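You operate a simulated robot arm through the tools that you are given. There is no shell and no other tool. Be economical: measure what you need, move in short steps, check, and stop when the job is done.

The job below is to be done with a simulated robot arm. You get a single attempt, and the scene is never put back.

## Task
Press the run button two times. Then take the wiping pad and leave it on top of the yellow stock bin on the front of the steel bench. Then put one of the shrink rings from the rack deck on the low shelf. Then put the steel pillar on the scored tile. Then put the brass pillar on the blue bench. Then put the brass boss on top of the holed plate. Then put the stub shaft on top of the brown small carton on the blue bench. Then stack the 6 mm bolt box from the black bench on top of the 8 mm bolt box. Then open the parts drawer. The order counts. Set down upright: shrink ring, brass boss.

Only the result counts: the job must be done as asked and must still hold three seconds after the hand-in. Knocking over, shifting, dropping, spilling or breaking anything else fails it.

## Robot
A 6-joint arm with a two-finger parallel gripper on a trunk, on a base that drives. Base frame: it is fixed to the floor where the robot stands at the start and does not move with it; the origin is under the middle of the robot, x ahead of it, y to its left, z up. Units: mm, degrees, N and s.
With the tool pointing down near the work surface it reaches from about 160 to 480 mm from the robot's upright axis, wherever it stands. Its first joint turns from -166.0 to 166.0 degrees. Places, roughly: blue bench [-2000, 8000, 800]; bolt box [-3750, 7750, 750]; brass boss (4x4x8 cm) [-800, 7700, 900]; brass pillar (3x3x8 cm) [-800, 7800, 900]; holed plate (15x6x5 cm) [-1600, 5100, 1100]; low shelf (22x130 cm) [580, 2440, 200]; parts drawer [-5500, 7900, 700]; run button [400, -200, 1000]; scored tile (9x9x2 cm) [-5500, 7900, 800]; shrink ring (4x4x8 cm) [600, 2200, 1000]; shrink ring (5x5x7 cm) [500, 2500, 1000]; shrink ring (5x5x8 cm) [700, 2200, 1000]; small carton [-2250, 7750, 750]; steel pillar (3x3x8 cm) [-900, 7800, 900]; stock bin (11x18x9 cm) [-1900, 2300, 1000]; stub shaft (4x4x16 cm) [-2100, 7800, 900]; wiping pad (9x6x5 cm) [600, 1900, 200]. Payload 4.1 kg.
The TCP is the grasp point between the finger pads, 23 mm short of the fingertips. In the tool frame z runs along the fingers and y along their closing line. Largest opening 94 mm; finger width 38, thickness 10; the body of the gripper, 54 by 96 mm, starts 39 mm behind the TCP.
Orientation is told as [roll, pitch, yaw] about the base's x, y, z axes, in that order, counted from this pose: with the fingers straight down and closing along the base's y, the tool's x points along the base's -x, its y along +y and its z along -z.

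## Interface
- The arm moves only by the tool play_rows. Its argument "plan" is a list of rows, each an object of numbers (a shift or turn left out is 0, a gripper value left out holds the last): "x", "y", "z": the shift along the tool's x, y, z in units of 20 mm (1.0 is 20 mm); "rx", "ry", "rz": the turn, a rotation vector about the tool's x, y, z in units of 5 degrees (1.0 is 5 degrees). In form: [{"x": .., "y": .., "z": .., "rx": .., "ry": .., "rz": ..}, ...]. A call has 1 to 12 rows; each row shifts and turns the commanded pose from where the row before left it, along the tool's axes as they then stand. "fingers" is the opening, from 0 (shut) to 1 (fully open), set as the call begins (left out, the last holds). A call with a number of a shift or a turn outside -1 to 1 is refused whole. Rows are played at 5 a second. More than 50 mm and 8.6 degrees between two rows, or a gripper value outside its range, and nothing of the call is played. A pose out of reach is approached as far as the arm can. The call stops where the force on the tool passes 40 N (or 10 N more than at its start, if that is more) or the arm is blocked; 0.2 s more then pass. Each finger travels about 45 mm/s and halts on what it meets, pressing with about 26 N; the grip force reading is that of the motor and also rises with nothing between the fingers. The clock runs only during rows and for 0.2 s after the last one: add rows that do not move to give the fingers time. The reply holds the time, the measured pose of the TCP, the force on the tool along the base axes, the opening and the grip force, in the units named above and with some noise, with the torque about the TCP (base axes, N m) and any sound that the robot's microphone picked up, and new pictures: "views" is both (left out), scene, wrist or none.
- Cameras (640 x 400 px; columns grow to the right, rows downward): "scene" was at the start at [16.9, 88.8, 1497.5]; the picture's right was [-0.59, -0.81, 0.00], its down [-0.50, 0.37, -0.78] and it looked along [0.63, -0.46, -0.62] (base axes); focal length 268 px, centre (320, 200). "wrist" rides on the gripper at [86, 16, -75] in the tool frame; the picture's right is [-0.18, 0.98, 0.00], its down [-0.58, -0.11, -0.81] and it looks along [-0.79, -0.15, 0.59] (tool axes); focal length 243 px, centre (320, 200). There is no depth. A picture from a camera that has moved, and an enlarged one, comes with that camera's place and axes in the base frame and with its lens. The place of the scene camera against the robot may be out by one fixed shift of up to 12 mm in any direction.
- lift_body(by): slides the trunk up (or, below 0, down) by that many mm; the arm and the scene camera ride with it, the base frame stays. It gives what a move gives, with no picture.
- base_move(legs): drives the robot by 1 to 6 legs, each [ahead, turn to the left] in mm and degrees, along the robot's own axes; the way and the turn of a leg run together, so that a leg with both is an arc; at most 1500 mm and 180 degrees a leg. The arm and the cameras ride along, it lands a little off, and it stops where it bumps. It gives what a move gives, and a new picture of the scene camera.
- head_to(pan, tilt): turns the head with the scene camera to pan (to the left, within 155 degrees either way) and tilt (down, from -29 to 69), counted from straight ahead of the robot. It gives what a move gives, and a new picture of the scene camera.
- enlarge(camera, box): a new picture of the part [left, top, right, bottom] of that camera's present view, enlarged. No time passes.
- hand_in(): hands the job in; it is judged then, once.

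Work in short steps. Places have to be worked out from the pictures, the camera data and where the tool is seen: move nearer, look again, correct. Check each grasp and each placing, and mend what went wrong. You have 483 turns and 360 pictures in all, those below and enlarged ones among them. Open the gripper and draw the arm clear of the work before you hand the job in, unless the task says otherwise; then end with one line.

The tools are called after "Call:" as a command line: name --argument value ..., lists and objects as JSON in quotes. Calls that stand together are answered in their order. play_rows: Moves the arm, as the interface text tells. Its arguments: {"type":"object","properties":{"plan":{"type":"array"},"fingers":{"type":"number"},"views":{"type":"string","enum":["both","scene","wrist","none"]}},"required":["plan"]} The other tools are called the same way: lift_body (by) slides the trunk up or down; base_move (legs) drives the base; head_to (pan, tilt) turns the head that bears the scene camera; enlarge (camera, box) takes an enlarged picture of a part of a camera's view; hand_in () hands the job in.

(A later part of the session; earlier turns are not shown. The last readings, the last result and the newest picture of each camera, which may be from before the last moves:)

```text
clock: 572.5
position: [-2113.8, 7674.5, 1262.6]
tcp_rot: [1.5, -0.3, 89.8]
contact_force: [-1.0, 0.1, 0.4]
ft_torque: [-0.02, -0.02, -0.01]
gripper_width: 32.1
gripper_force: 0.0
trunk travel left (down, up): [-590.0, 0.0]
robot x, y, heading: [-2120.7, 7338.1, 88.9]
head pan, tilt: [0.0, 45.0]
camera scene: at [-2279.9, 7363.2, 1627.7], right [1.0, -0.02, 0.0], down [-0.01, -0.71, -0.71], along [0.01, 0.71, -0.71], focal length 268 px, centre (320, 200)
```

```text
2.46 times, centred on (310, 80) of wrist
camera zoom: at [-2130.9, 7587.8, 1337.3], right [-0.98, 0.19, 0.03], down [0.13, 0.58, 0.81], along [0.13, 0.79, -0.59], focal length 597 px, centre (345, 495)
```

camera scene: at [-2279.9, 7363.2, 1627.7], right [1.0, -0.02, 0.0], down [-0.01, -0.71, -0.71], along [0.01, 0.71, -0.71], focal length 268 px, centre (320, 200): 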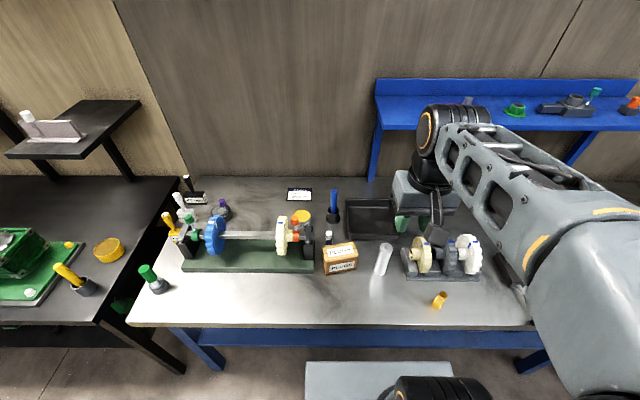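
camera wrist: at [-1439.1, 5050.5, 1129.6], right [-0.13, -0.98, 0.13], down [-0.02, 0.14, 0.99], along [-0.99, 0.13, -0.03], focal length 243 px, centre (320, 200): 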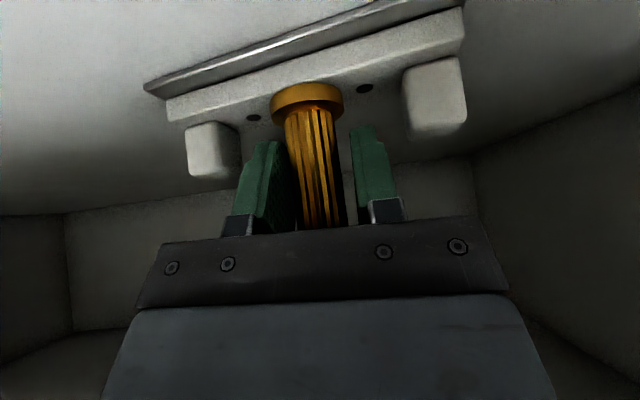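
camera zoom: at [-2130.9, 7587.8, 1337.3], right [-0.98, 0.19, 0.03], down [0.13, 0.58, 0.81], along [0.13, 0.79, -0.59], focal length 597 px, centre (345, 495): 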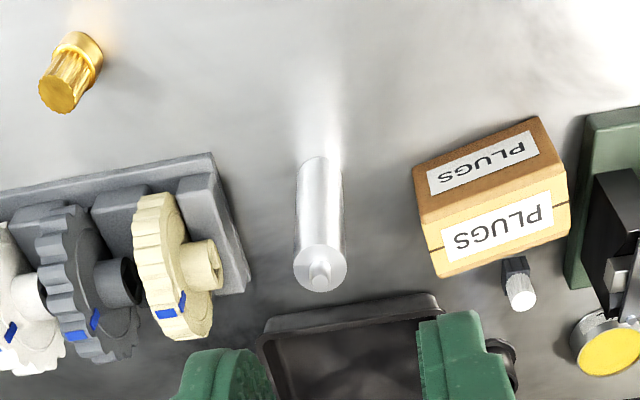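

Shaft at (-2078,7826), shoulder z≈957; carton top ≈(-2210,7855), z≈905. I go 35 mm nearer, trim the roll, open to 70 mm and move above the shaft.

Call:
base_move --legs '[[35, 0]]'

Call:
play_rows --plan '[{"rx": 0.3, "x": -1, "y": -0.3}, {"x": -1, "y": -0.3}, {"x": -1, "y": -0.3}, {"x": -1, "y": -0.3}, {"x": -1, "y": -0.3}, {"z": 1}, {"z": 1}, {"z": 1}, {"z": 1}, {"z": 1}, {"z": 1}, {}]' --fingers 0.75

```text
clock: 573.3
position: [-2114.7, 7712.5, 1262.1]
tcp_rot: [1.5, -0.1, 89.8]
contact_force: [-0.3, 0.1, -0.2]
ft_torque: [-0.01, 0.03, 0.0]
gripper_width: 31.8
gripper_force: 0.1
trunk travel left (down, up): [-590.0, 0.0]
robot x, y, heading: [-2123.7, 7376.8, 88.9]
head pan, tilt: [0.0, 45.0]
camera scene: at [-2279.2, 7400.1, 1627.6], right [1.0, -0.02, 0.0], down [-0.01, -0.71, -0.71], along [0.01, 0.71, -0.71], focal length 268 px, centre (320, 200)
```

scene: 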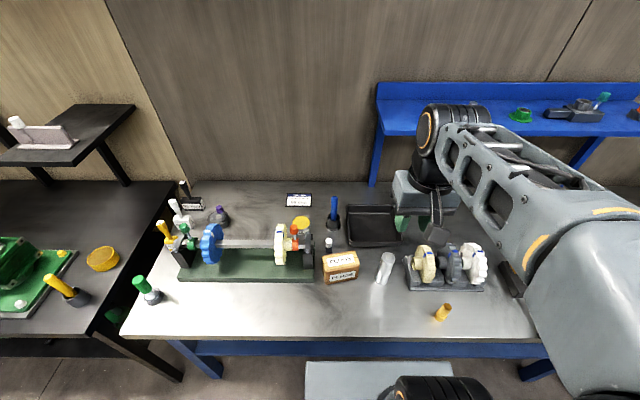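

```text
clock: 575.9
position: [-2084.3, 7811.5, 1142.8]
tcp_rot: [0.0, -0.2, 89.8]
contact_force: [-0.5, -1.1, -0.7]
ft_torque: [0.01, 0.04, -0.02]
gripper_width: 70.6
gripper_force: 0.1
trunk travel left (down, up): [-590.0, 0.0]
robot x, y, heading: [-2120.8, 7377.7, 88.7]
head pan, tilt: [0.0, 45.0]
camera scene: at [-2279.2, 7398.8, 1627.6], right [1.0, -0.02, 0.0], down [-0.01, -0.71, -0.71], along [0.01, 0.71, -0.71], focal length 268 px, centre (320, 200)
camera wrist: at [-2101.5, 7723.5, 1217.3], right [-0.98, 0.19, 0.0], down [0.11, 0.58, 0.81], along [0.15, 0.79, -0.59], focal length 243 px, centre (320, 200)
```

scene: 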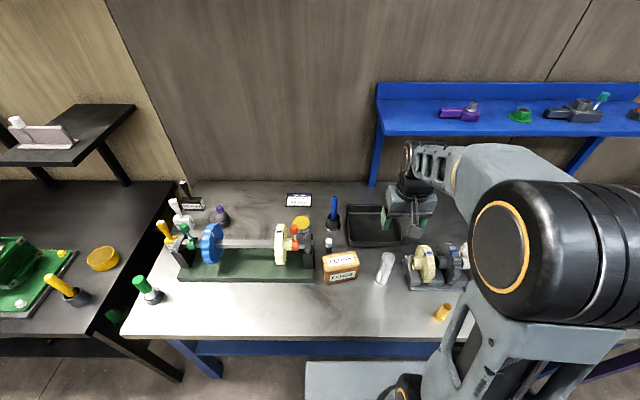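
wrist: 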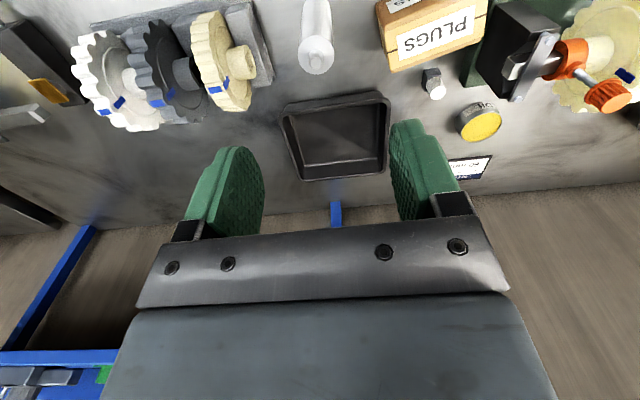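

Confirmed (-2079,7826). I align and descend to about z 985, then check.

Call:
play_rows --plan '[{"x": -0.75, "y": -0.25}, {"z": 1}, {"z": 1}, {"z": 1}, {"z": 1}, {"z": 1}, {"z": 1}, {"z": 0.7}, {}]' --views "wrist"

```text
clock: 577.9
position: [-2078.6, 7827.1, 1009.4]
tcp_rot: [0.0, -0.1, 89.8]
contact_force: [0.4, 0.7, -0.7]
ft_torque: [-0.02, -0.01, -0.04]
gripper_width: 70.5
gripper_force: 0.1
trunk travel left (down, up): [-590.0, 0.0]
robot x, y, heading: [-2122.8, 7375.5, 89.0]
head pan, tilt: [0.0, 45.0]
camera wrist: at [-2096.7, 7739.3, 1083.1], right [-0.98, 0.19, 0.0], down [0.11, 0.58, 0.81], along [0.15, 0.79, -0.59], focal length 243 px, centre (320, 200)
```

wrist: 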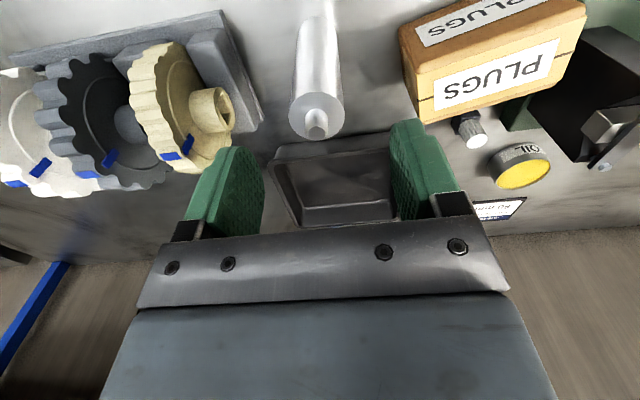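

Good. I descend to z≈925 and grip the shaft.

Call:
play_rows --plan '[{"z": 1, "x": 0.08}, {"z": 1}, {"z": 1}, {"z": 1}, {"z": 0.2}, {}]' --views "wrist"

Call:
play_rows --plan '[{}, {}, {}, {}]' --fingers 0 --views "none"

Call:
play_rows --plan '[{"z": -0.3}, {"z": -0.7}, {"z": -1}, {"z": -1}, {"z": -1}, {"z": -1}, {"z": -1}, {"z": -1}, {"z": -1}]' --views "both"

```text
clock: 579.3
position: [-2077.9, 7824.8, 924.7]
tcp_rot: [0.0, -0.2, 89.8]
contact_force: [0.6, -0.3, 0.0]
ft_torque: [-0.01, 0.0, -0.03]
gripper_width: 70.5
gripper_force: 0.2
trunk travel left (down, up): [-590.0, 0.0]
robot x, y, heading: [-2125.7, 7377.0, 88.9]
head pan, tilt: [0.0, 45.0]
camera wrist: at [-2096.7, 7738.1, 998.8], right [-0.98, 0.19, 0.0], down [0.11, 0.58, 0.81], along [0.15, 0.79, -0.59], focal length 243 px, centre (320, 200)
```

wrist: 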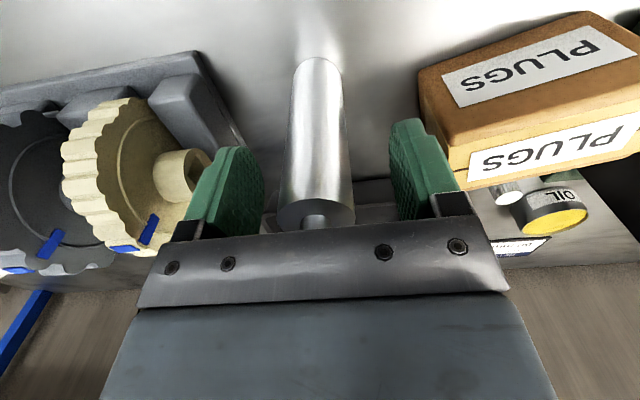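

```text
clock: 580.3
position: [-2078.8, 7825.4, 924.8]
tcp_rot: [-0.1, -0.2, 89.9]
contact_force: [1.5, 0.5, 1.0]
ft_torque: [0.07, -0.25, 0.0]
gripper_width: 39.8
gripper_force: 26.1
trunk travel left (down, up): [-590.0, 0.0]
robot x, y, heading: [-2119.5, 7375.5, 89.0]
head pan, tilt: [0.0, 45.0]
```

```text
clock: 582.3
position: [-2078.5, 7823.0, 1084.8]
tcp_rot: [0.0, -0.1, 89.8]
contact_force: [0.5, 0.3, -4.4]
ft_torque: [-0.1, -0.02, -0.01]
gripper_width: 39.5
gripper_force: 26.7
trunk travel left (down, up): [-590.0, 0.0]
robot x, y, heading: [-2121.3, 7375.7, 88.9]
head pan, tilt: [0.0, 45.0]
camera scene: at [-2279.2, 7398.8, 1627.6], right [1.0, -0.02, 0.0], down [-0.01, -0.71, -0.71], along [0.01, 0.71, -0.71], focal length 268 px, centre (320, 200)
camera wrist: at [-2096.7, 7737.1, 1159.4], right [-0.98, 0.19, 0.0], down [0.11, 0.58, 0.81], along [0.15, 0.79, -0.59], focal length 243 px, centre (320, 200)
```

scene: 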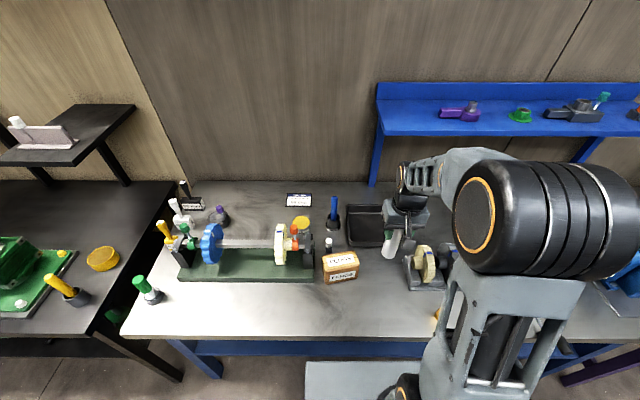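
wrist: 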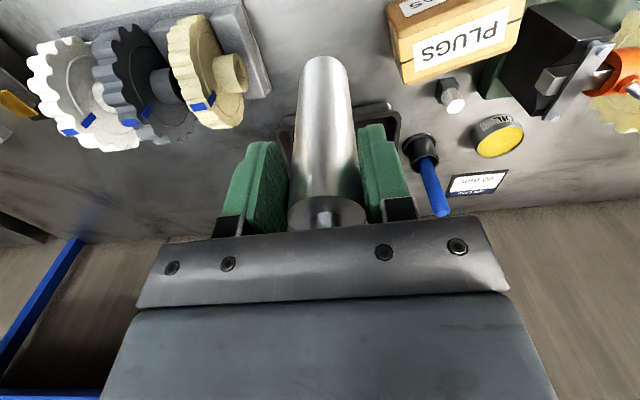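

Held. I move over the carton at this height.

Call:
play_rows --plan '[{"y": 1, "x": -0.2}, {"y": 1, "x": -0.2}, {"y": 1, "x": -0.2}, {"y": 1, "x": -0.2}, {"y": 1, "x": -0.2}, {"y": 1, "x": -0.2}, {"y": 0.7, "x": -0.5}, {}]'

```text
clock: 584.1
position: [-2212.4, 7860.8, 1084.1]
tcp_rot: [0.0, -0.2, 89.8]
contact_force: [0.3, 0.3, -5.6]
ft_torque: [-0.07, 0.01, 0.02]
gripper_width: 39.7
gripper_force: 25.5
trunk travel left (down, up): [-590.0, 0.0]
robot x, y, heading: [-2121.7, 7375.8, 89.0]
head pan, tilt: [0.0, 45.0]
camera scene: at [-2279.3, 7399.1, 1627.6], right [1.0, -0.02, 0.0], down [-0.01, -0.71, -0.71], along [0.01, 0.71, -0.71], focal length 268 px, centre (320, 200)
camera wrist: at [-2230.6, 7772.1, 1158.7], right [-0.98, 0.19, 0.0], down [0.11, 0.58, 0.81], along [0.15, 0.79, -0.59], focal length 243 px, centre (320, 200)
```

scene: 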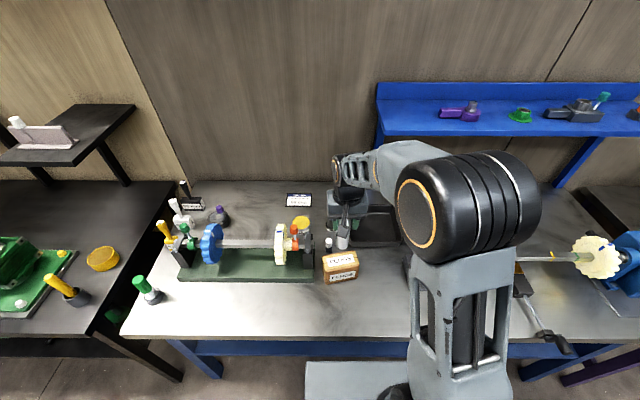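
wrist: 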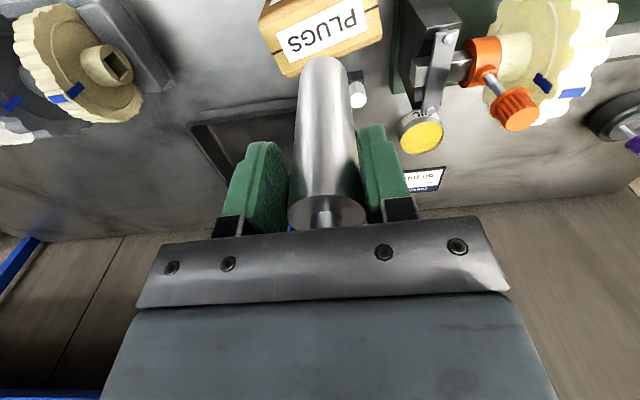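

Carton top centre ≈(-2218,7866); I trim by 5 mm and lower to about 10 mm above.

Call:
play_rows --plan '[{"x": -0.25, "y": 0.25}, {"z": 1}, {"z": 1}, {"z": 1}, {}]'

```text
clock: 585.3
position: [-2218.5, 7864.3, 1024.7]
tcp_rot: [0.0, -0.2, 89.9]
contact_force: [-0.7, -0.6, -4.9]
ft_torque: [-0.12, -0.02, 0.01]
gripper_width: 39.4
gripper_force: 26.2
trunk travel left (down, up): [-590.0, 0.0]
robot x, y, heading: [-2119.6, 7378.1, 88.9]
head pan, tilt: [0.0, 45.0]
camera scene: at [-2279.3, 7399.2, 1627.6], right [1.0, -0.02, 0.0], down [-0.01, -0.71, -0.71], along [0.01, 0.71, -0.71], focal length 268 px, centre (320, 200)
camera wrist: at [-2236.0, 7777.6, 1099.4], right [-0.98, 0.19, 0.0], down [0.11, 0.58, 0.81], along [0.15, 0.79, -0.59], focal length 243 px, centre (320, 200)
```

scene: 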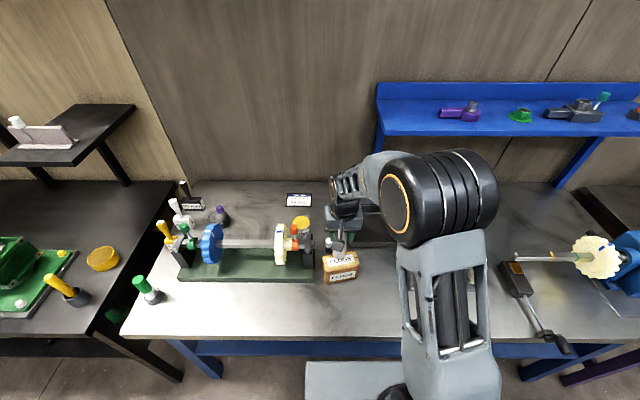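
wrist: 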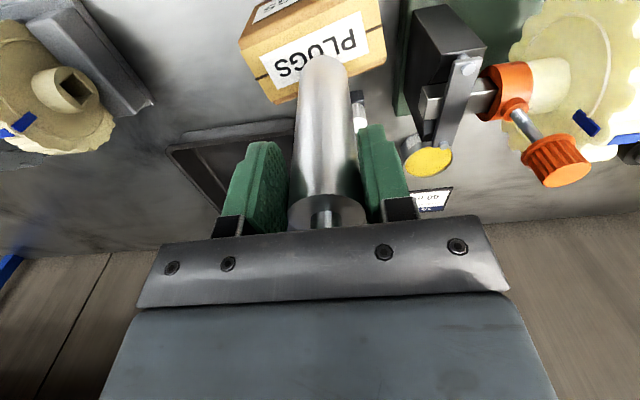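

Centred over the carton. Lowering gently.

Call:
play_rows --plan '[{"z": 0.5}, {"z": 0.2}, {"z": 0.1}, {"z": 0.1}]' --views "none"

Call:
play_rows --plan '[{"z": 0.1}, {"z": 0.1}, {"z": 0.1}]' --views "wrist"

```text
clock: 586.3
position: [-2215.8, 7865.7, 1009.0]
tcp_rot: [0.2, -0.5, 89.7]
contact_force: [-0.3, 0.1, 22.7]
ft_torque: [0.51, -0.36, 0.05]
gripper_width: 39.5
gripper_force: 25.9
trunk travel left (down, up): [-590.0, 0.0]
robot x, y, heading: [-2123.0, 7375.8, 88.9]
head pan, tilt: [0.0, 45.0]
```

```text
clock: 587.1
position: [-2218.2, 7863.1, 1002.5]
tcp_rot: [0.0, -0.1, 89.9]
contact_force: [0.5, -2.3, 19.0]
ft_torque: [0.39, -0.13, 0.02]
gripper_width: 39.2
gripper_force: 26.5
trunk travel left (down, up): [-590.0, 0.0]
robot x, y, heading: [-2116.5, 7376.5, 88.7]
head pan, tilt: [0.0, 45.0]
camera wrist: at [-2235.6, 7775.9, 1075.9], right [-0.98, 0.19, 0.0], down [0.11, 0.58, 0.81], along [0.15, 0.79, -0.59], focal length 243 px, centre (320, 200)
```

wrist: 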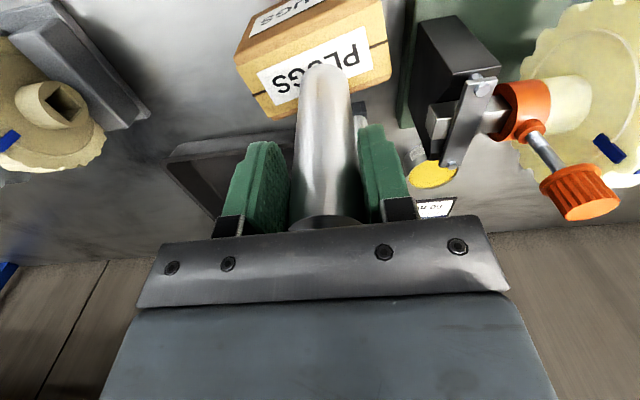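

Contact; the shaft sits on the carton's middle (top spans y 7840–7886). I ease up, release, and rise.

Call:
play_rows --plan '[{"z": -0.06}, {}]' --views "none"

Call:
play_rows --plan '[{}, {}, {}]' --fingers 0.62 --views "wrist"

```text
clock: 587.7
position: [-2218.0, 7864.0, 1001.8]
tcp_rot: [-0.1, -0.1, 89.7]
contact_force: [0.4, -0.1, 7.0]
ft_torque: [0.19, -0.01, 0.04]
gripper_width: 39.3
gripper_force: 26.5
trunk travel left (down, up): [-590.0, 0.0]
robot x, y, heading: [-2123.8, 7376.6, 88.9]
head pan, tilt: [0.0, 45.0]
```

```text
clock: 588.5
position: [-2218.4, 7863.8, 1001.9]
tcp_rot: [-0.1, -0.3, 89.8]
contact_force: [-0.1, -0.4, -0.3]
ft_torque: [0.0, -0.03, 0.01]
gripper_width: 58.4
gripper_force: 0.0
trunk travel left (down, up): [-590.0, 0.0]
robot x, y, heading: [-2124.5, 7379.0, 89.0]
head pan, tilt: [0.0, 45.0]
camera wrist: at [-2235.8, 7777.0, 1076.5], right [-0.98, 0.19, 0.0], down [0.11, 0.58, 0.81], along [0.15, 0.79, -0.59], focal length 243 px, centre (320, 200)
```

wrist: 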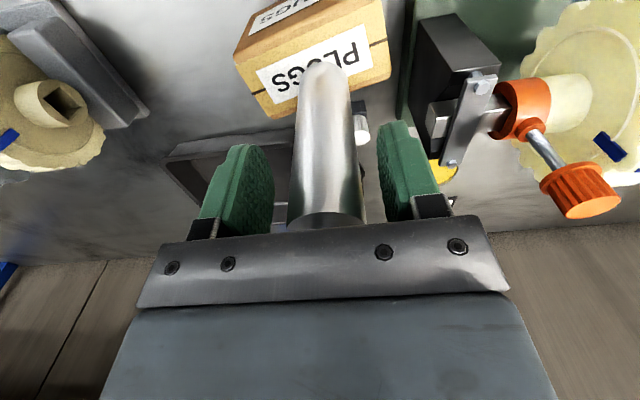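

It stands. I rise 150 mm and verify.

Call:
play_rows --plan '[{"z": -0.5}, {"z": -1}, {"z": -1}, {"z": -1}, {"z": -1}, {"z": -1}, {"z": -1}, {"z": -1}]'

Call:
enlarge --camera "scene" --box '[270, 170, 450, 300]'

```text
clock: 590.3
position: [-2217.1, 7863.8, 1152.5]
tcp_rot: [0.0, -0.1, 89.8]
contact_force: [0.0, 0.5, 0.4]
ft_torque: [0.01, 0.0, -0.03]
gripper_width: 58.6
gripper_force: 0.0
trunk travel left (down, up): [-590.0, 0.0]
robot x, y, heading: [-2122.2, 7377.2, 89.0]
head pan, tilt: [0.0, 45.0]
camera scene: at [-2279.2, 7398.6, 1627.6], right [1.0, -0.02, 0.0], down [-0.01, -0.71, -0.71], along [0.01, 0.71, -0.71], focal length 268 px, centre (320, 200)
camera wrist: at [-2235.0, 7776.7, 1227.1], right [-0.98, 0.19, 0.0], down [0.11, 0.58, 0.81], along [0.15, 0.79, -0.59], focal length 243 px, centre (320, 200)
```

scene: 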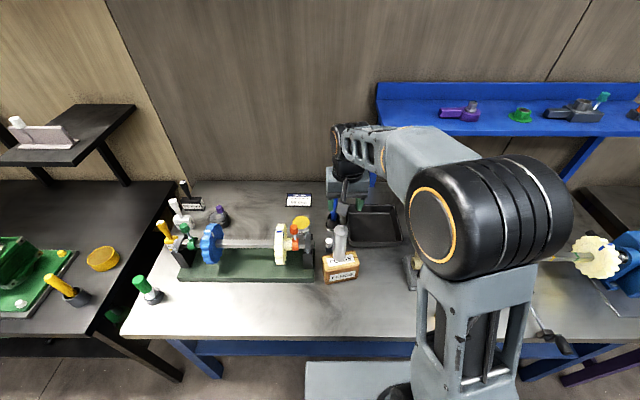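
wrist: 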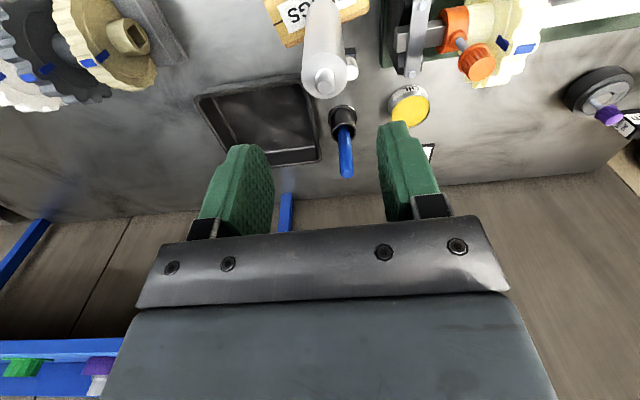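

```text
3.08 times, centred on (360, 235) of scene
camera zoom: at [-2279.2, 7398.6, 1627.6], right [1.0, -0.02, 0.0], down [-0.01, -0.71, -0.71], along [0.01, 0.71, -0.71], focal length 823 px, centre (197, 92)
```

zoom: 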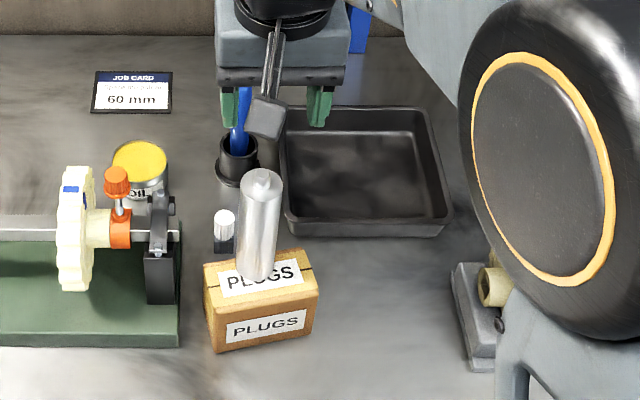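

Shaft stands on the carton. Next, the bolt boxes on the black bench: retract and drive to x≈-3700.

Call:
play_rows --plan '[{"x": 1}, {"x": 1}, {"x": 1}, {"x": 1}, {"x": 1}, {"x": 1}, {"x": 1}, {"x": 1}, {"x": 1}]' --views "none"

Call:
base_move --legs '[[-255, 0], [0, 91], [1500, 0], [80, 0], [0, -90]]'

Call:
head_to --pan 0 --tilt 38

```text
clock: 592.3
position: [-2218.0, 7683.4, 1152.1]
tcp_rot: [-0.1, -0.2, 89.8]
contact_force: [-0.2, 0.1, -0.7]
ft_torque: [0.01, -0.02, -0.03]
gripper_width: 58.3
gripper_force: 0.2
trunk travel left (down, up): [-590.0, 0.0]
robot x, y, heading: [-2119.1, 7376.0, 88.9]
head pan, tilt: [0.0, 45.0]
```

```text
clock: 609.6
position: [-3804.0, 7408.2, 1151.2]
tcp_rot: [-0.1, -0.2, 91.3]
contact_force: [-0.2, 0.2, 0.1]
ft_torque: [0.01, 0.0, -0.01]
gripper_width: 58.5
gripper_force: 0.1
trunk travel left (down, up): [-590.0, 0.0]
robot x, y, heading: [-3700.0, 7100.3, 90.6]
head pan, tilt: [0.0, 45.0]
camera scene: at [-3857.0, 7120.6, 1627.6], right [1.0, 0.01, 0.0], down [0.01, -0.71, -0.71], along [-0.01, 0.71, -0.71], focal length 268 px, centre (320, 200)
```

scene: 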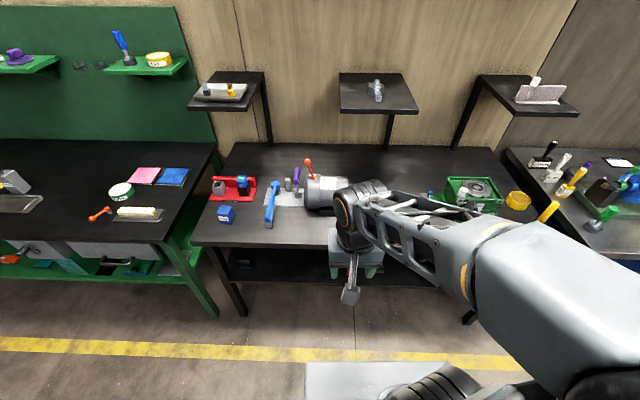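

```text
clock: 610.2
position: [-3803.1, 7406.6, 1151.6]
tcp_rot: [0.0, -0.3, 91.4]
contact_force: [0.3, 0.3, -0.3]
ft_torque: [0.0, 0.01, 0.01]
gripper_width: 58.5
gripper_force: 0.2
trunk travel left (down, up): [-590.0, 0.0]
robot x, y, heading: [-3696.7, 7102.4, 90.3]
head pan, tilt: [0.0, 38.0]
camera scene: at [-3857.1, 7125.5, 1637.8], right [1.0, 0.01, 0.0], down [0.0, -0.62, -0.79], along [-0.01, 0.79, -0.62], focal length 268 px, centre (320, 200)
```

scene: 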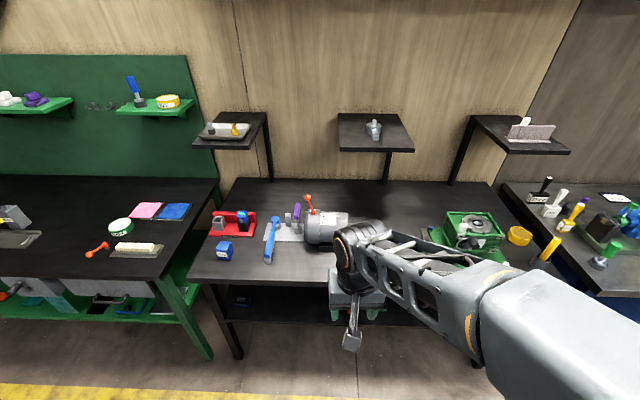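

I enlarge to find the bolt boxes.

Call:
enlarge --camera "scene" --box '[180, 170, 380, 320]'

Call:
enlarge --camera "wrist" --box '[0, 0, 640, 400]'

```text
2.67 times, centred on (280, 245) of scene
camera zoom: at [-3857.1, 7125.5, 1637.8], right [1.0, 0.01, 0.0], down [0.0, -0.62, -0.79], along [-0.01, 0.79, -0.62], focal length 713 px, centre (427, 80)
```

zoom: 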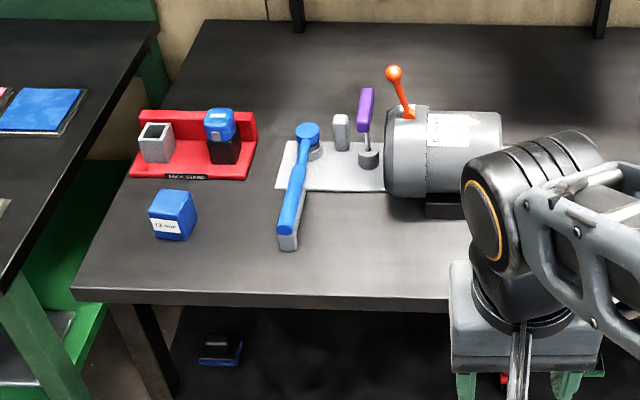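

```text
1.00 times, centred on (320, 200) of wrist (not enlarged: the box is as wide or as high as the picture)
camera zoom: at [-3819.4, 7319.3, 1225.9], right [-0.99, 0.16, 0.0], down [0.1, 0.58, 0.81], along [0.13, 0.8, -0.59], focal length 243 px, centre (320, 200)
```

zoom: 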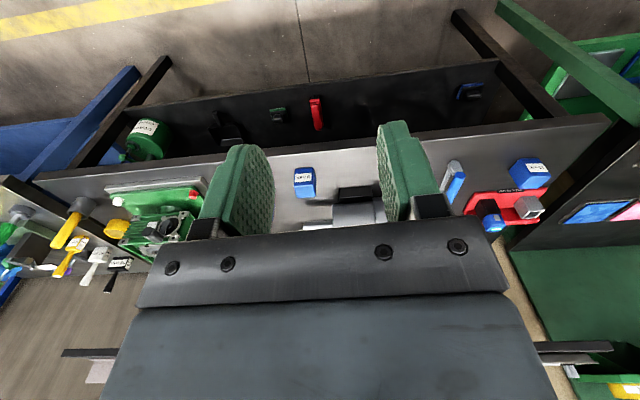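

Two blue boxes are visible; I read their labels.

Call:
enlarge --camera "scene" --box '[205, 230, 245, 265]'

Call:
enlarge --camera "wrist" --box '[280, 160, 330, 205]'

Call:
enlarge --camera "wrist" --box '[470, 140, 570, 240]'

```text
11.43 times, centred on (225, 248) of scene
camera zoom: at [-3857.1, 7125.5, 1637.8], right [1.0, 0.01, 0.0], down [0.0, -0.62, -0.79], along [-0.01, 0.79, -0.62], focal length 3057 px, centre (1406, -343)
```

zoom: 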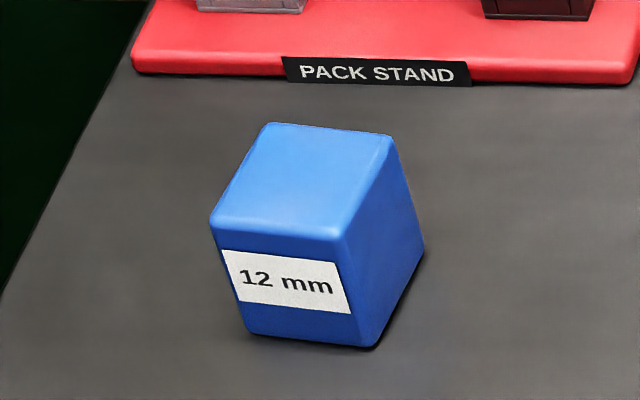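

```text
8.89 times, centred on (305, 182) of wrist
camera zoom: at [-3819.4, 7319.3, 1225.9], right [-0.99, 0.16, 0.0], down [0.1, 0.58, 0.81], along [0.13, 0.8, -0.59], focal length 2157 px, centre (453, 356)
```

zoom: 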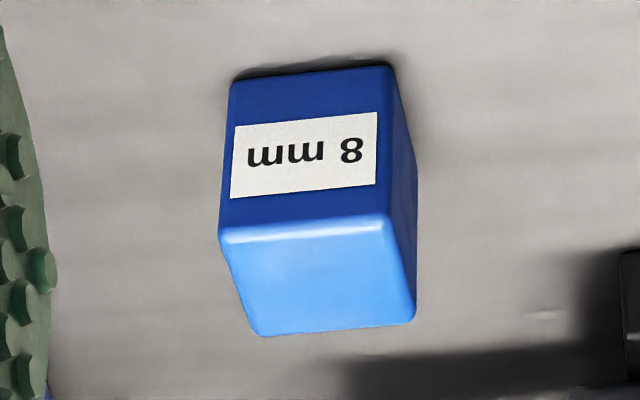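

```text
4.00 times, centred on (520, 190) of wrist
camera zoom: at [-3819.4, 7319.3, 1225.9], right [-0.99, 0.16, 0.0], down [0.1, 0.58, 0.81], along [0.13, 0.8, -0.59], focal length 970 px, centre (-480, 240)
```

zoom: 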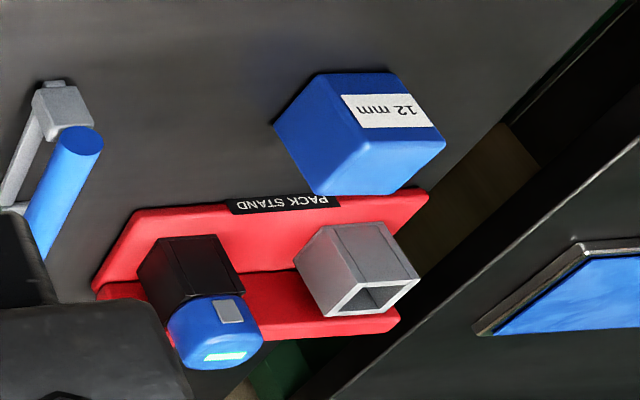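

8 mm box found, another is 12 mm. I look for the 6 mm one: move the hand to the right, away from the view.

Call:
play_rows --plan '[{"y": -1}, {"y": -1}, {"y": -1}, {"y": -1}, {"y": -1}, {"y": -1}, {"y": -1}, {"y": -1}, {"y": -1}, {"y": -1}, {"y": -1}, {"y": -1}]' --views "both"

```text
clock: 612.8
position: [-3562.9, 7412.4, 1150.9]
tcp_rot: [0.0, -0.2, 91.3]
contact_force: [0.1, 0.1, -0.2]
ft_torque: [0.0, 0.02, -0.01]
gripper_width: 58.5
gripper_force: 0.1
trunk travel left (down, up): [-590.0, 0.0]
robot x, y, heading: [-3698.4, 7104.5, 90.3]
head pan, tilt: [0.0, 38.0]
camera scene: at [-3856.8, 7125.7, 1637.9], right [1.0, 0.01, 0.0], down [0.0, -0.62, -0.79], along [-0.01, 0.79, -0.62], focal length 268 px, centre (320, 200)
camera wrist: at [-3578.7, 7324.2, 1226.4], right [-0.99, 0.16, 0.0], down [0.1, 0.58, 0.81], along [0.13, 0.8, -0.59], focal length 243 px, centre (320, 200)
```

scene: 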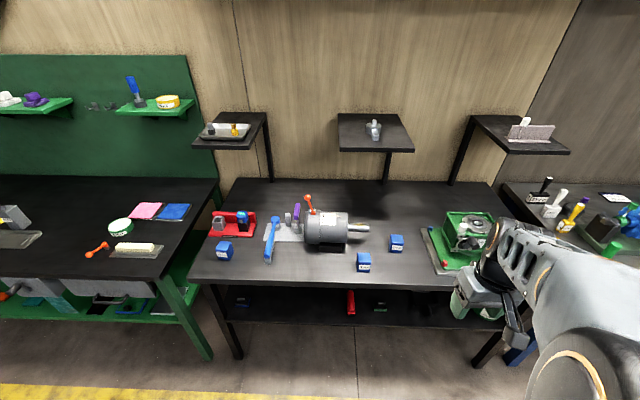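
wrist: 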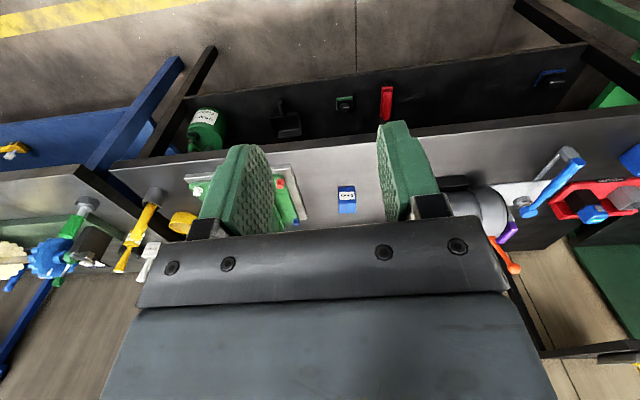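

Two more boxes appear near the motor. I read their labels.

Call:
enlarge --camera "scene" --box '[340, 225, 420, 280]'

Call:
enlarge --camera "wrist" --box '[325, 175, 370, 220]'

```text
7.27 times, centred on (380, 252) of scene
camera zoom: at [-3856.8, 7125.7, 1637.9], right [1.0, 0.01, 0.0], down [0.0, -0.62, -0.79], along [-0.01, 0.79, -0.62], focal length 1946 px, centre (-116, -182)
```

zoom: 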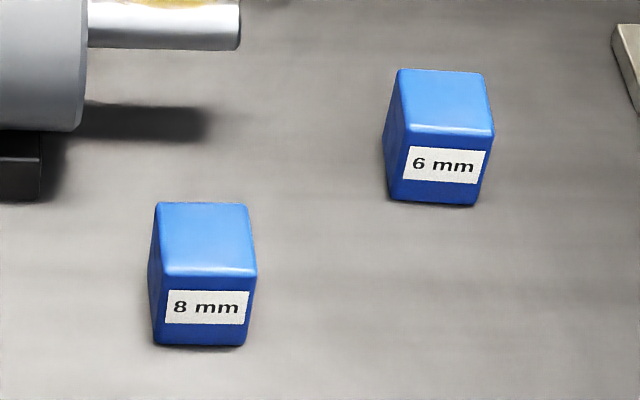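

```text
8.89 times, centred on (348, 198) of wrist
camera zoom: at [-3578.7, 7324.2, 1226.4], right [-0.99, 0.16, 0.0], down [0.1, 0.58, 0.81], along [0.13, 0.8, -0.59], focal length 2157 px, centre (76, 222)
```

zoom: 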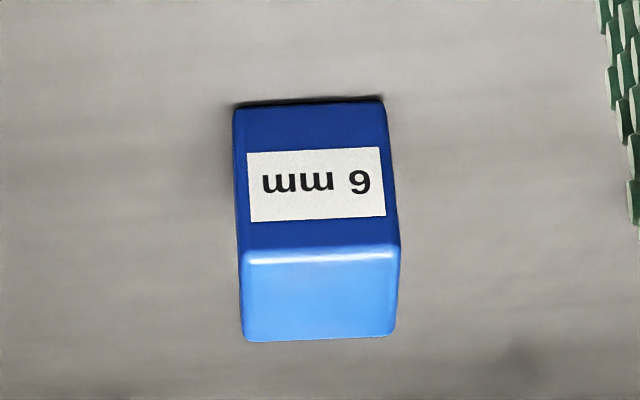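

6 mm box ≈(-3564,7867), 8 mm box ≈(-3705,7771), ~50 mm cubes. I approach the bench and look from above.

Call:
base_move --legs '[[305, 0]]'

Call:
play_rows --plan '[{"x": -1}, {"x": -1}, {"x": -1}, {"x": -1}, {"x": -1}, {"z": 1}, {"z": 1}, {}]' --fingers 0.85

```text
clock: 614.9
position: [-3564.5, 7717.2, 1151.7]
tcp_rot: [-0.1, -0.2, 91.2]
contact_force: [-0.2, 0.2, 0.3]
ft_torque: [0.0, -0.03, 0.01]
gripper_width: 58.4
gripper_force: 0.1
trunk travel left (down, up): [-590.0, 0.0]
robot x, y, heading: [-3702.7, 7408.9, 89.9]
head pan, tilt: [0.0, 38.0]
camera scene: at [-3859.0, 7431.1, 1637.9], right [1.0, 0.01, 0.0], down [0.0, -0.62, -0.79], along [0.0, 0.79, -0.62], focal length 268 px, centre (320, 200)
```

scene: 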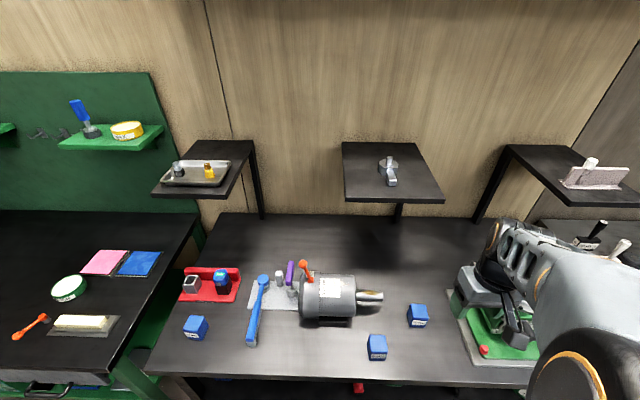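

```text
clock: 616.7
position: [-3567.1, 7817.6, 1112.1]
tcp_rot: [0.0, -0.2, 91.1]
contact_force: [0.2, 0.6, 0.9]
ft_torque: [-0.01, -0.01, 0.02]
gripper_width: 79.8
gripper_force: 0.0
trunk travel left (down, up): [-590.0, 0.0]
robot x, y, heading: [-3702.5, 7402.7, 90.6]
head pan, tilt: [0.0, 38.0]
camera scene: at [-3859.0, 7430.4, 1637.9], right [1.0, 0.01, 0.0], down [0.0, -0.62, -0.79], along [0.0, 0.79, -0.62], focal length 268 px, centre (320, 200)
camera wrist: at [-3583.1, 7729.1, 1186.3], right [-0.99, 0.16, 0.0], down [0.1, 0.58, 0.81], along [0.13, 0.8, -0.59], focal length 243 px, centre (320, 200)
```

scene: 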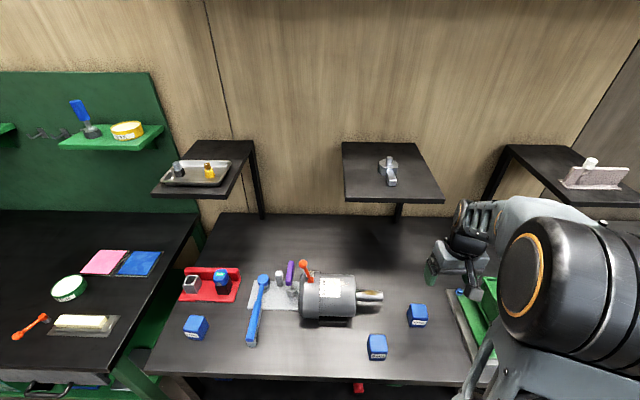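
wrist: 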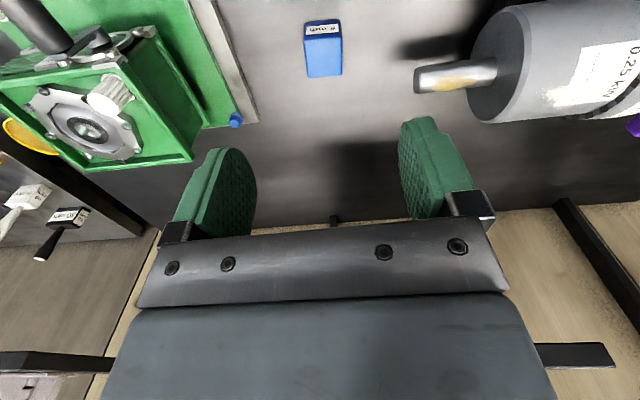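

6 mm box ≈(-3567,7861), top z≈875. I align and descend to z≈915, then check.

Call:
play_rows --plan '[{"x": -1}, {"x": -1}, {"x": -0.17}, {"z": 1}, {"z": 1}, {"z": 1}, {"z": 1}, {"z": 1}, {"z": 1}, {"z": 1}, {"z": 1}, {}]' --views "wrist"

```text
clock: 619.3
position: [-3568.2, 7860.1, 952.2]
tcp_rot: [0.0, -0.2, 91.1]
contact_force: [-0.7, 0.2, 0.0]
ft_torque: [0.02, -0.02, 0.05]
gripper_width: 79.8
gripper_force: 0.1
trunk travel left (down, up): [-590.0, 0.0]
robot x, y, heading: [-3697.9, 7407.4, 90.2]
head pan, tilt: [0.0, 38.0]
camera wrist: at [-3583.8, 7772.3, 1026.4], right [-0.99, 0.16, 0.0], down [0.1, 0.58, 0.81], along [0.13, 0.8, -0.59], focal length 243 px, centre (320, 200)
```

wrist: 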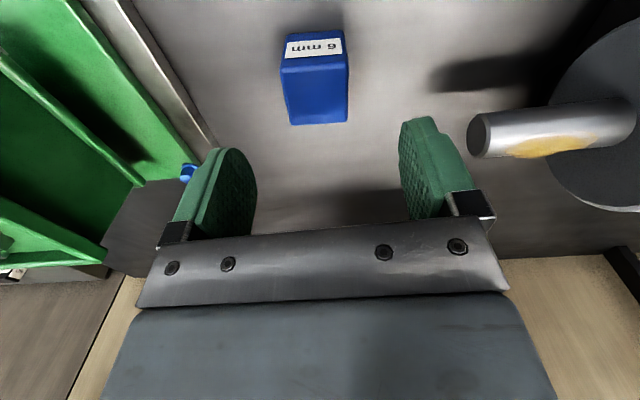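

Box top ≈866, centre (-3567,7865). I shift 5 mm and descend to z≈856.

Call:
play_rows --plan '[{"x": -0.25}, {"z": 1}, {"z": 1}, {"z": 1}, {"z": 1}, {"z": 0.8}, {}]' --views "wrist"

```text
clock: 620.9
position: [-3567.7, 7866.3, 857.0]
tcp_rot: [0.0, -0.2, 91.2]
contact_force: [0.9, 0.7, 0.1]
ft_torque: [0.02, -0.04, 0.01]
gripper_width: 80.0
gripper_force: 0.1
trunk travel left (down, up): [-590.0, 0.0]
robot x, y, heading: [-3700.9, 7406.4, 90.2]
head pan, tilt: [0.0, 38.0]
camera wrist: at [-3583.7, 7777.9, 931.0], right [-0.99, 0.16, 0.0], down [0.1, 0.58, 0.81], along [0.13, 0.8, -0.59], focal length 243 px, centre (320, 200)
```

wrist: 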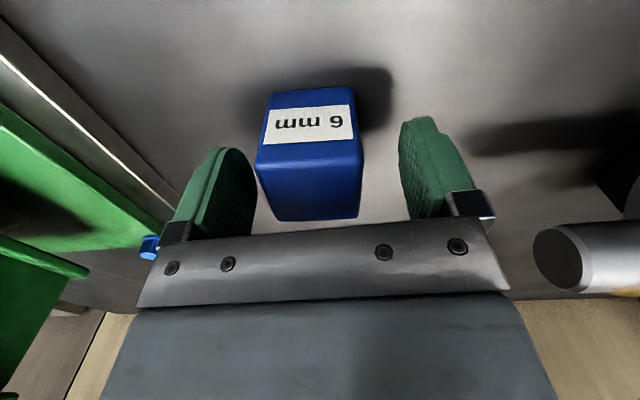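

Box between the fingers; I go 5 mm forward, 14 mm lower, then grip and lift.

Call:
play_rows --plan '[{"x": -0.25, "z": 0.4}, {"z": 0.3}, {}]' --views "none"

Call:
play_rows --plan '[{}, {}, {}, {}, {}]' --fingers 0 --views "wrist"

```text
clock: 621.7
position: [-3568.5, 7871.6, 842.7]
tcp_rot: [0.0, -0.2, 91.2]
contact_force: [-1.1, -0.2, 0.4]
ft_torque: [-0.01, -0.03, 0.03]
gripper_width: 79.9
gripper_force: 0.1
trunk travel left (down, up): [-590.0, 0.0]
robot x, y, heading: [-3700.8, 7401.8, 90.0]
head pan, tilt: [0.0, 38.0]
```

```text
clock: 622.9
position: [-3567.8, 7870.4, 843.3]
tcp_rot: [0.0, -0.2, 91.2]
contact_force: [1.5, 0.3, 0.0]
ft_torque: [-0.03, 0.01, 0.02]
gripper_width: 47.6
gripper_force: 26.0
trunk travel left (down, up): [-590.0, 0.0]
robot x, y, heading: [-3702.1, 7407.9, 90.1]
head pan, tilt: [0.0, 38.0]
camera wrist: at [-3583.8, 7783.3, 917.1], right [-0.99, 0.16, 0.0], down [0.1, 0.58, 0.81], along [0.13, 0.8, -0.59], focal length 243 px, centre (320, 200)
```

wrist: 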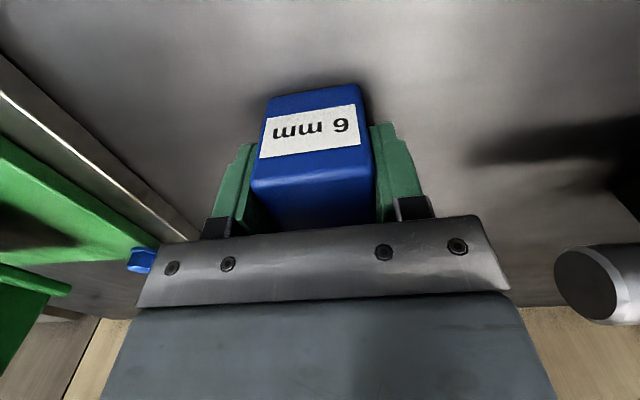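

Gripped (47.6 mm). I lift 160 mm and move to near the 8 mm box, a bit behind it for a look.

Call:
play_rows --plan '[{"z": -0.5}, {"z": -1}, {"z": -1}, {"z": -1}, {"z": -1}, {"z": -1}, {"z": -1}, {"z": -1}, {"z": -1}]' --views "none"

Call:
play_rows --plan '[{"y": 1, "x": 0.8}, {"y": 1, "x": 0.8}, {"y": 1, "x": 0.8}, {"y": 1, "x": 0.8}, {"y": 1, "x": 0.8}, {"y": 1, "x": 0.8}, {"y": 0.7, "x": 0.3}, {}]'

```text
clock: 624.9
position: [-3568.5, 7870.2, 1013.5]
tcp_rot: [0.0, -0.2, 91.3]
contact_force: [0.0, 0.6, -1.4]
ft_torque: [0.0, -0.03, -0.04]
gripper_width: 47.6
gripper_force: 26.2
trunk travel left (down, up): [-590.0, 0.0]
robot x, y, heading: [-3698.2, 7402.9, 90.4]
head pan, tilt: [0.0, 38.0]
```

```text
clock: 626.7
position: [-3701.3, 7764.5, 1013.1]
tcp_rot: [0.0, -0.3, 91.3]
contact_force: [-0.2, -0.2, -1.2]
ft_torque: [0.0, 0.03, 0.03]
gripper_width: 47.7
gripper_force: 26.1
trunk travel left (down, up): [-590.0, 0.0]
robot x, y, heading: [-3702.2, 7406.0, 90.1]
head pan, tilt: [0.0, 38.0]
camera scene: at [-3859.0, 7430.5, 1637.9], right [1.0, 0.01, 0.0], down [0.0, -0.62, -0.79], along [0.0, 0.79, -0.62], focal length 268 px, centre (320, 200)
camera wrist: at [-3716.6, 7677.0, 1087.2], right [-0.99, 0.16, 0.0], down [0.1, 0.58, 0.81], along [0.13, 0.8, -0.59], focal length 243 px, centre (320, 200)
```

scene: 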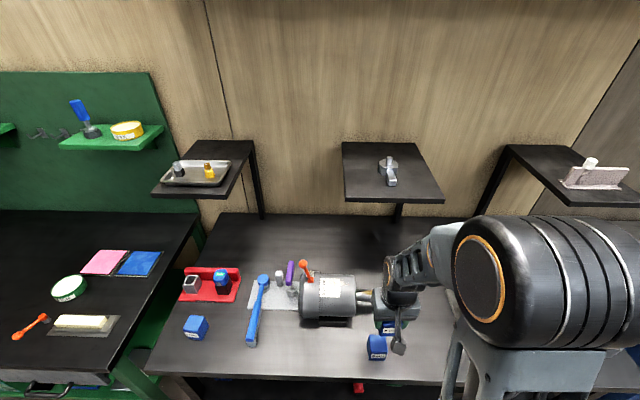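
wrist: 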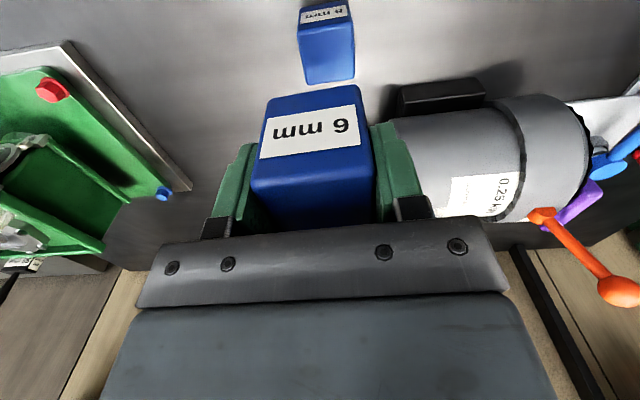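

8 mm box top centre ≈(-3708,7774). I align and lower to just above it.

Call:
play_rows --plan '[{"x": -0.3, "y": 0.35, "rz": -0.5}, {"z": 1}, {"z": 1}, {"z": 1}, {"z": 1}, {"z": 0.6}, {}]'

```text
clock: 628.3
position: [-3707.0, 7770.6, 919.8]
tcp_rot: [0.0, -0.1, 93.7]
contact_force: [0.2, -0.8, -2.1]
ft_torque: [-0.02, -0.01, -0.03]
gripper_width: 47.8
gripper_force: 26.1
trunk travel left (down, up): [-590.0, 0.0]
robot x, y, heading: [-3697.6, 7405.2, 90.1]
head pan, tilt: [0.0, 38.0]
camera scene: at [-3859.1, 7430.4, 1637.9], right [1.0, 0.01, 0.0], down [0.0, -0.62, -0.79], along [0.0, 0.79, -0.62], focal length 268 px, centre (320, 200)
camera wrist: at [-3719.5, 7682.7, 994.4], right [-0.99, 0.12, 0.0], down [0.07, 0.58, 0.81], along [0.1, 0.8, -0.59], focal length 243 px, centre (320, 200)
```

scene: 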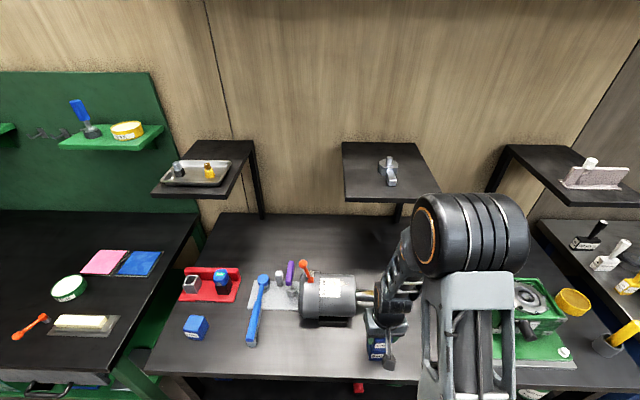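
wrist: 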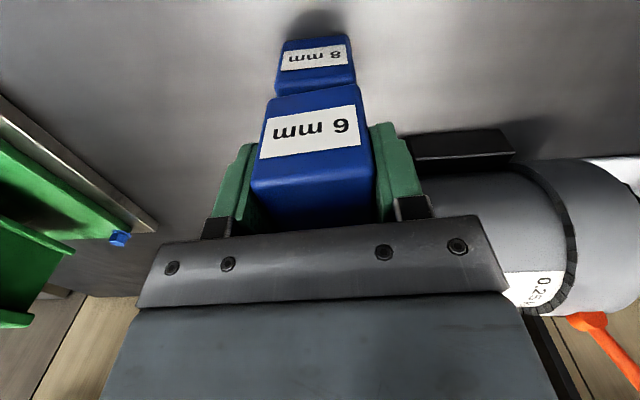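

Aligned; I nudge 4 mm forward and lower gently to contact.

Call:
play_rows --plan '[{"x": -0.2}, {"z": 0.5}, {"z": 0.3}, {"z": 0.1}, {"z": 0.1}]' --views "wrist"

Call:
play_rows --plan '[{"z": 0.1}, {"z": 0.1}]' --views "none"

```text
clock: 629.5
position: [-3707.9, 7774.4, 902.0]
tcp_rot: [0.0, -0.4, 93.7]
contact_force: [1.0, -1.0, 22.3]
ft_torque: [-0.12, -0.18, -0.01]
gripper_width: 47.1
gripper_force: 25.8
trunk travel left (down, up): [-590.0, 0.0]
robot x, y, heading: [-3701.8, 7408.1, 90.4]
head pan, tilt: [0.0, 38.0]
camera wrist: at [-3719.7, 7686.9, 975.9], right [-0.99, 0.12, 0.0], down [0.07, 0.58, 0.81], along [0.1, 0.8, -0.59], focal length 243 px, centre (320, 200)
```

wrist: 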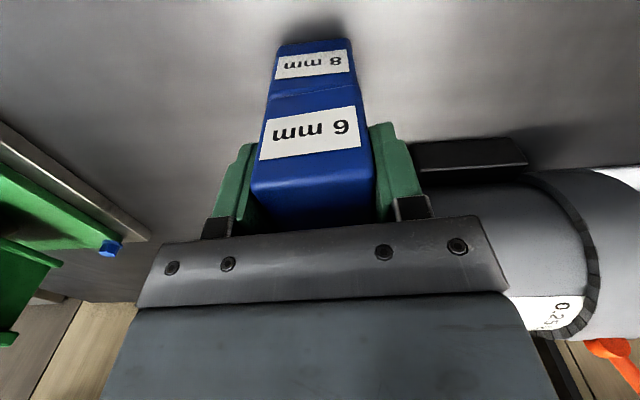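

```text
clock: 630.1
position: [-3707.9, 7776.1, 896.1]
tcp_rot: [0.1, -0.3, 93.7]
contact_force: [-0.1, 0.6, 21.0]
ft_torque: [0.19, -0.12, -0.08]
gripper_width: 47.9
gripper_force: 26.0
trunk travel left (down, up): [-590.0, 0.0]
robot x, y, heading: [-3698.5, 7407.0, 90.2]
head pan, tilt: [0.0, 38.0]
```

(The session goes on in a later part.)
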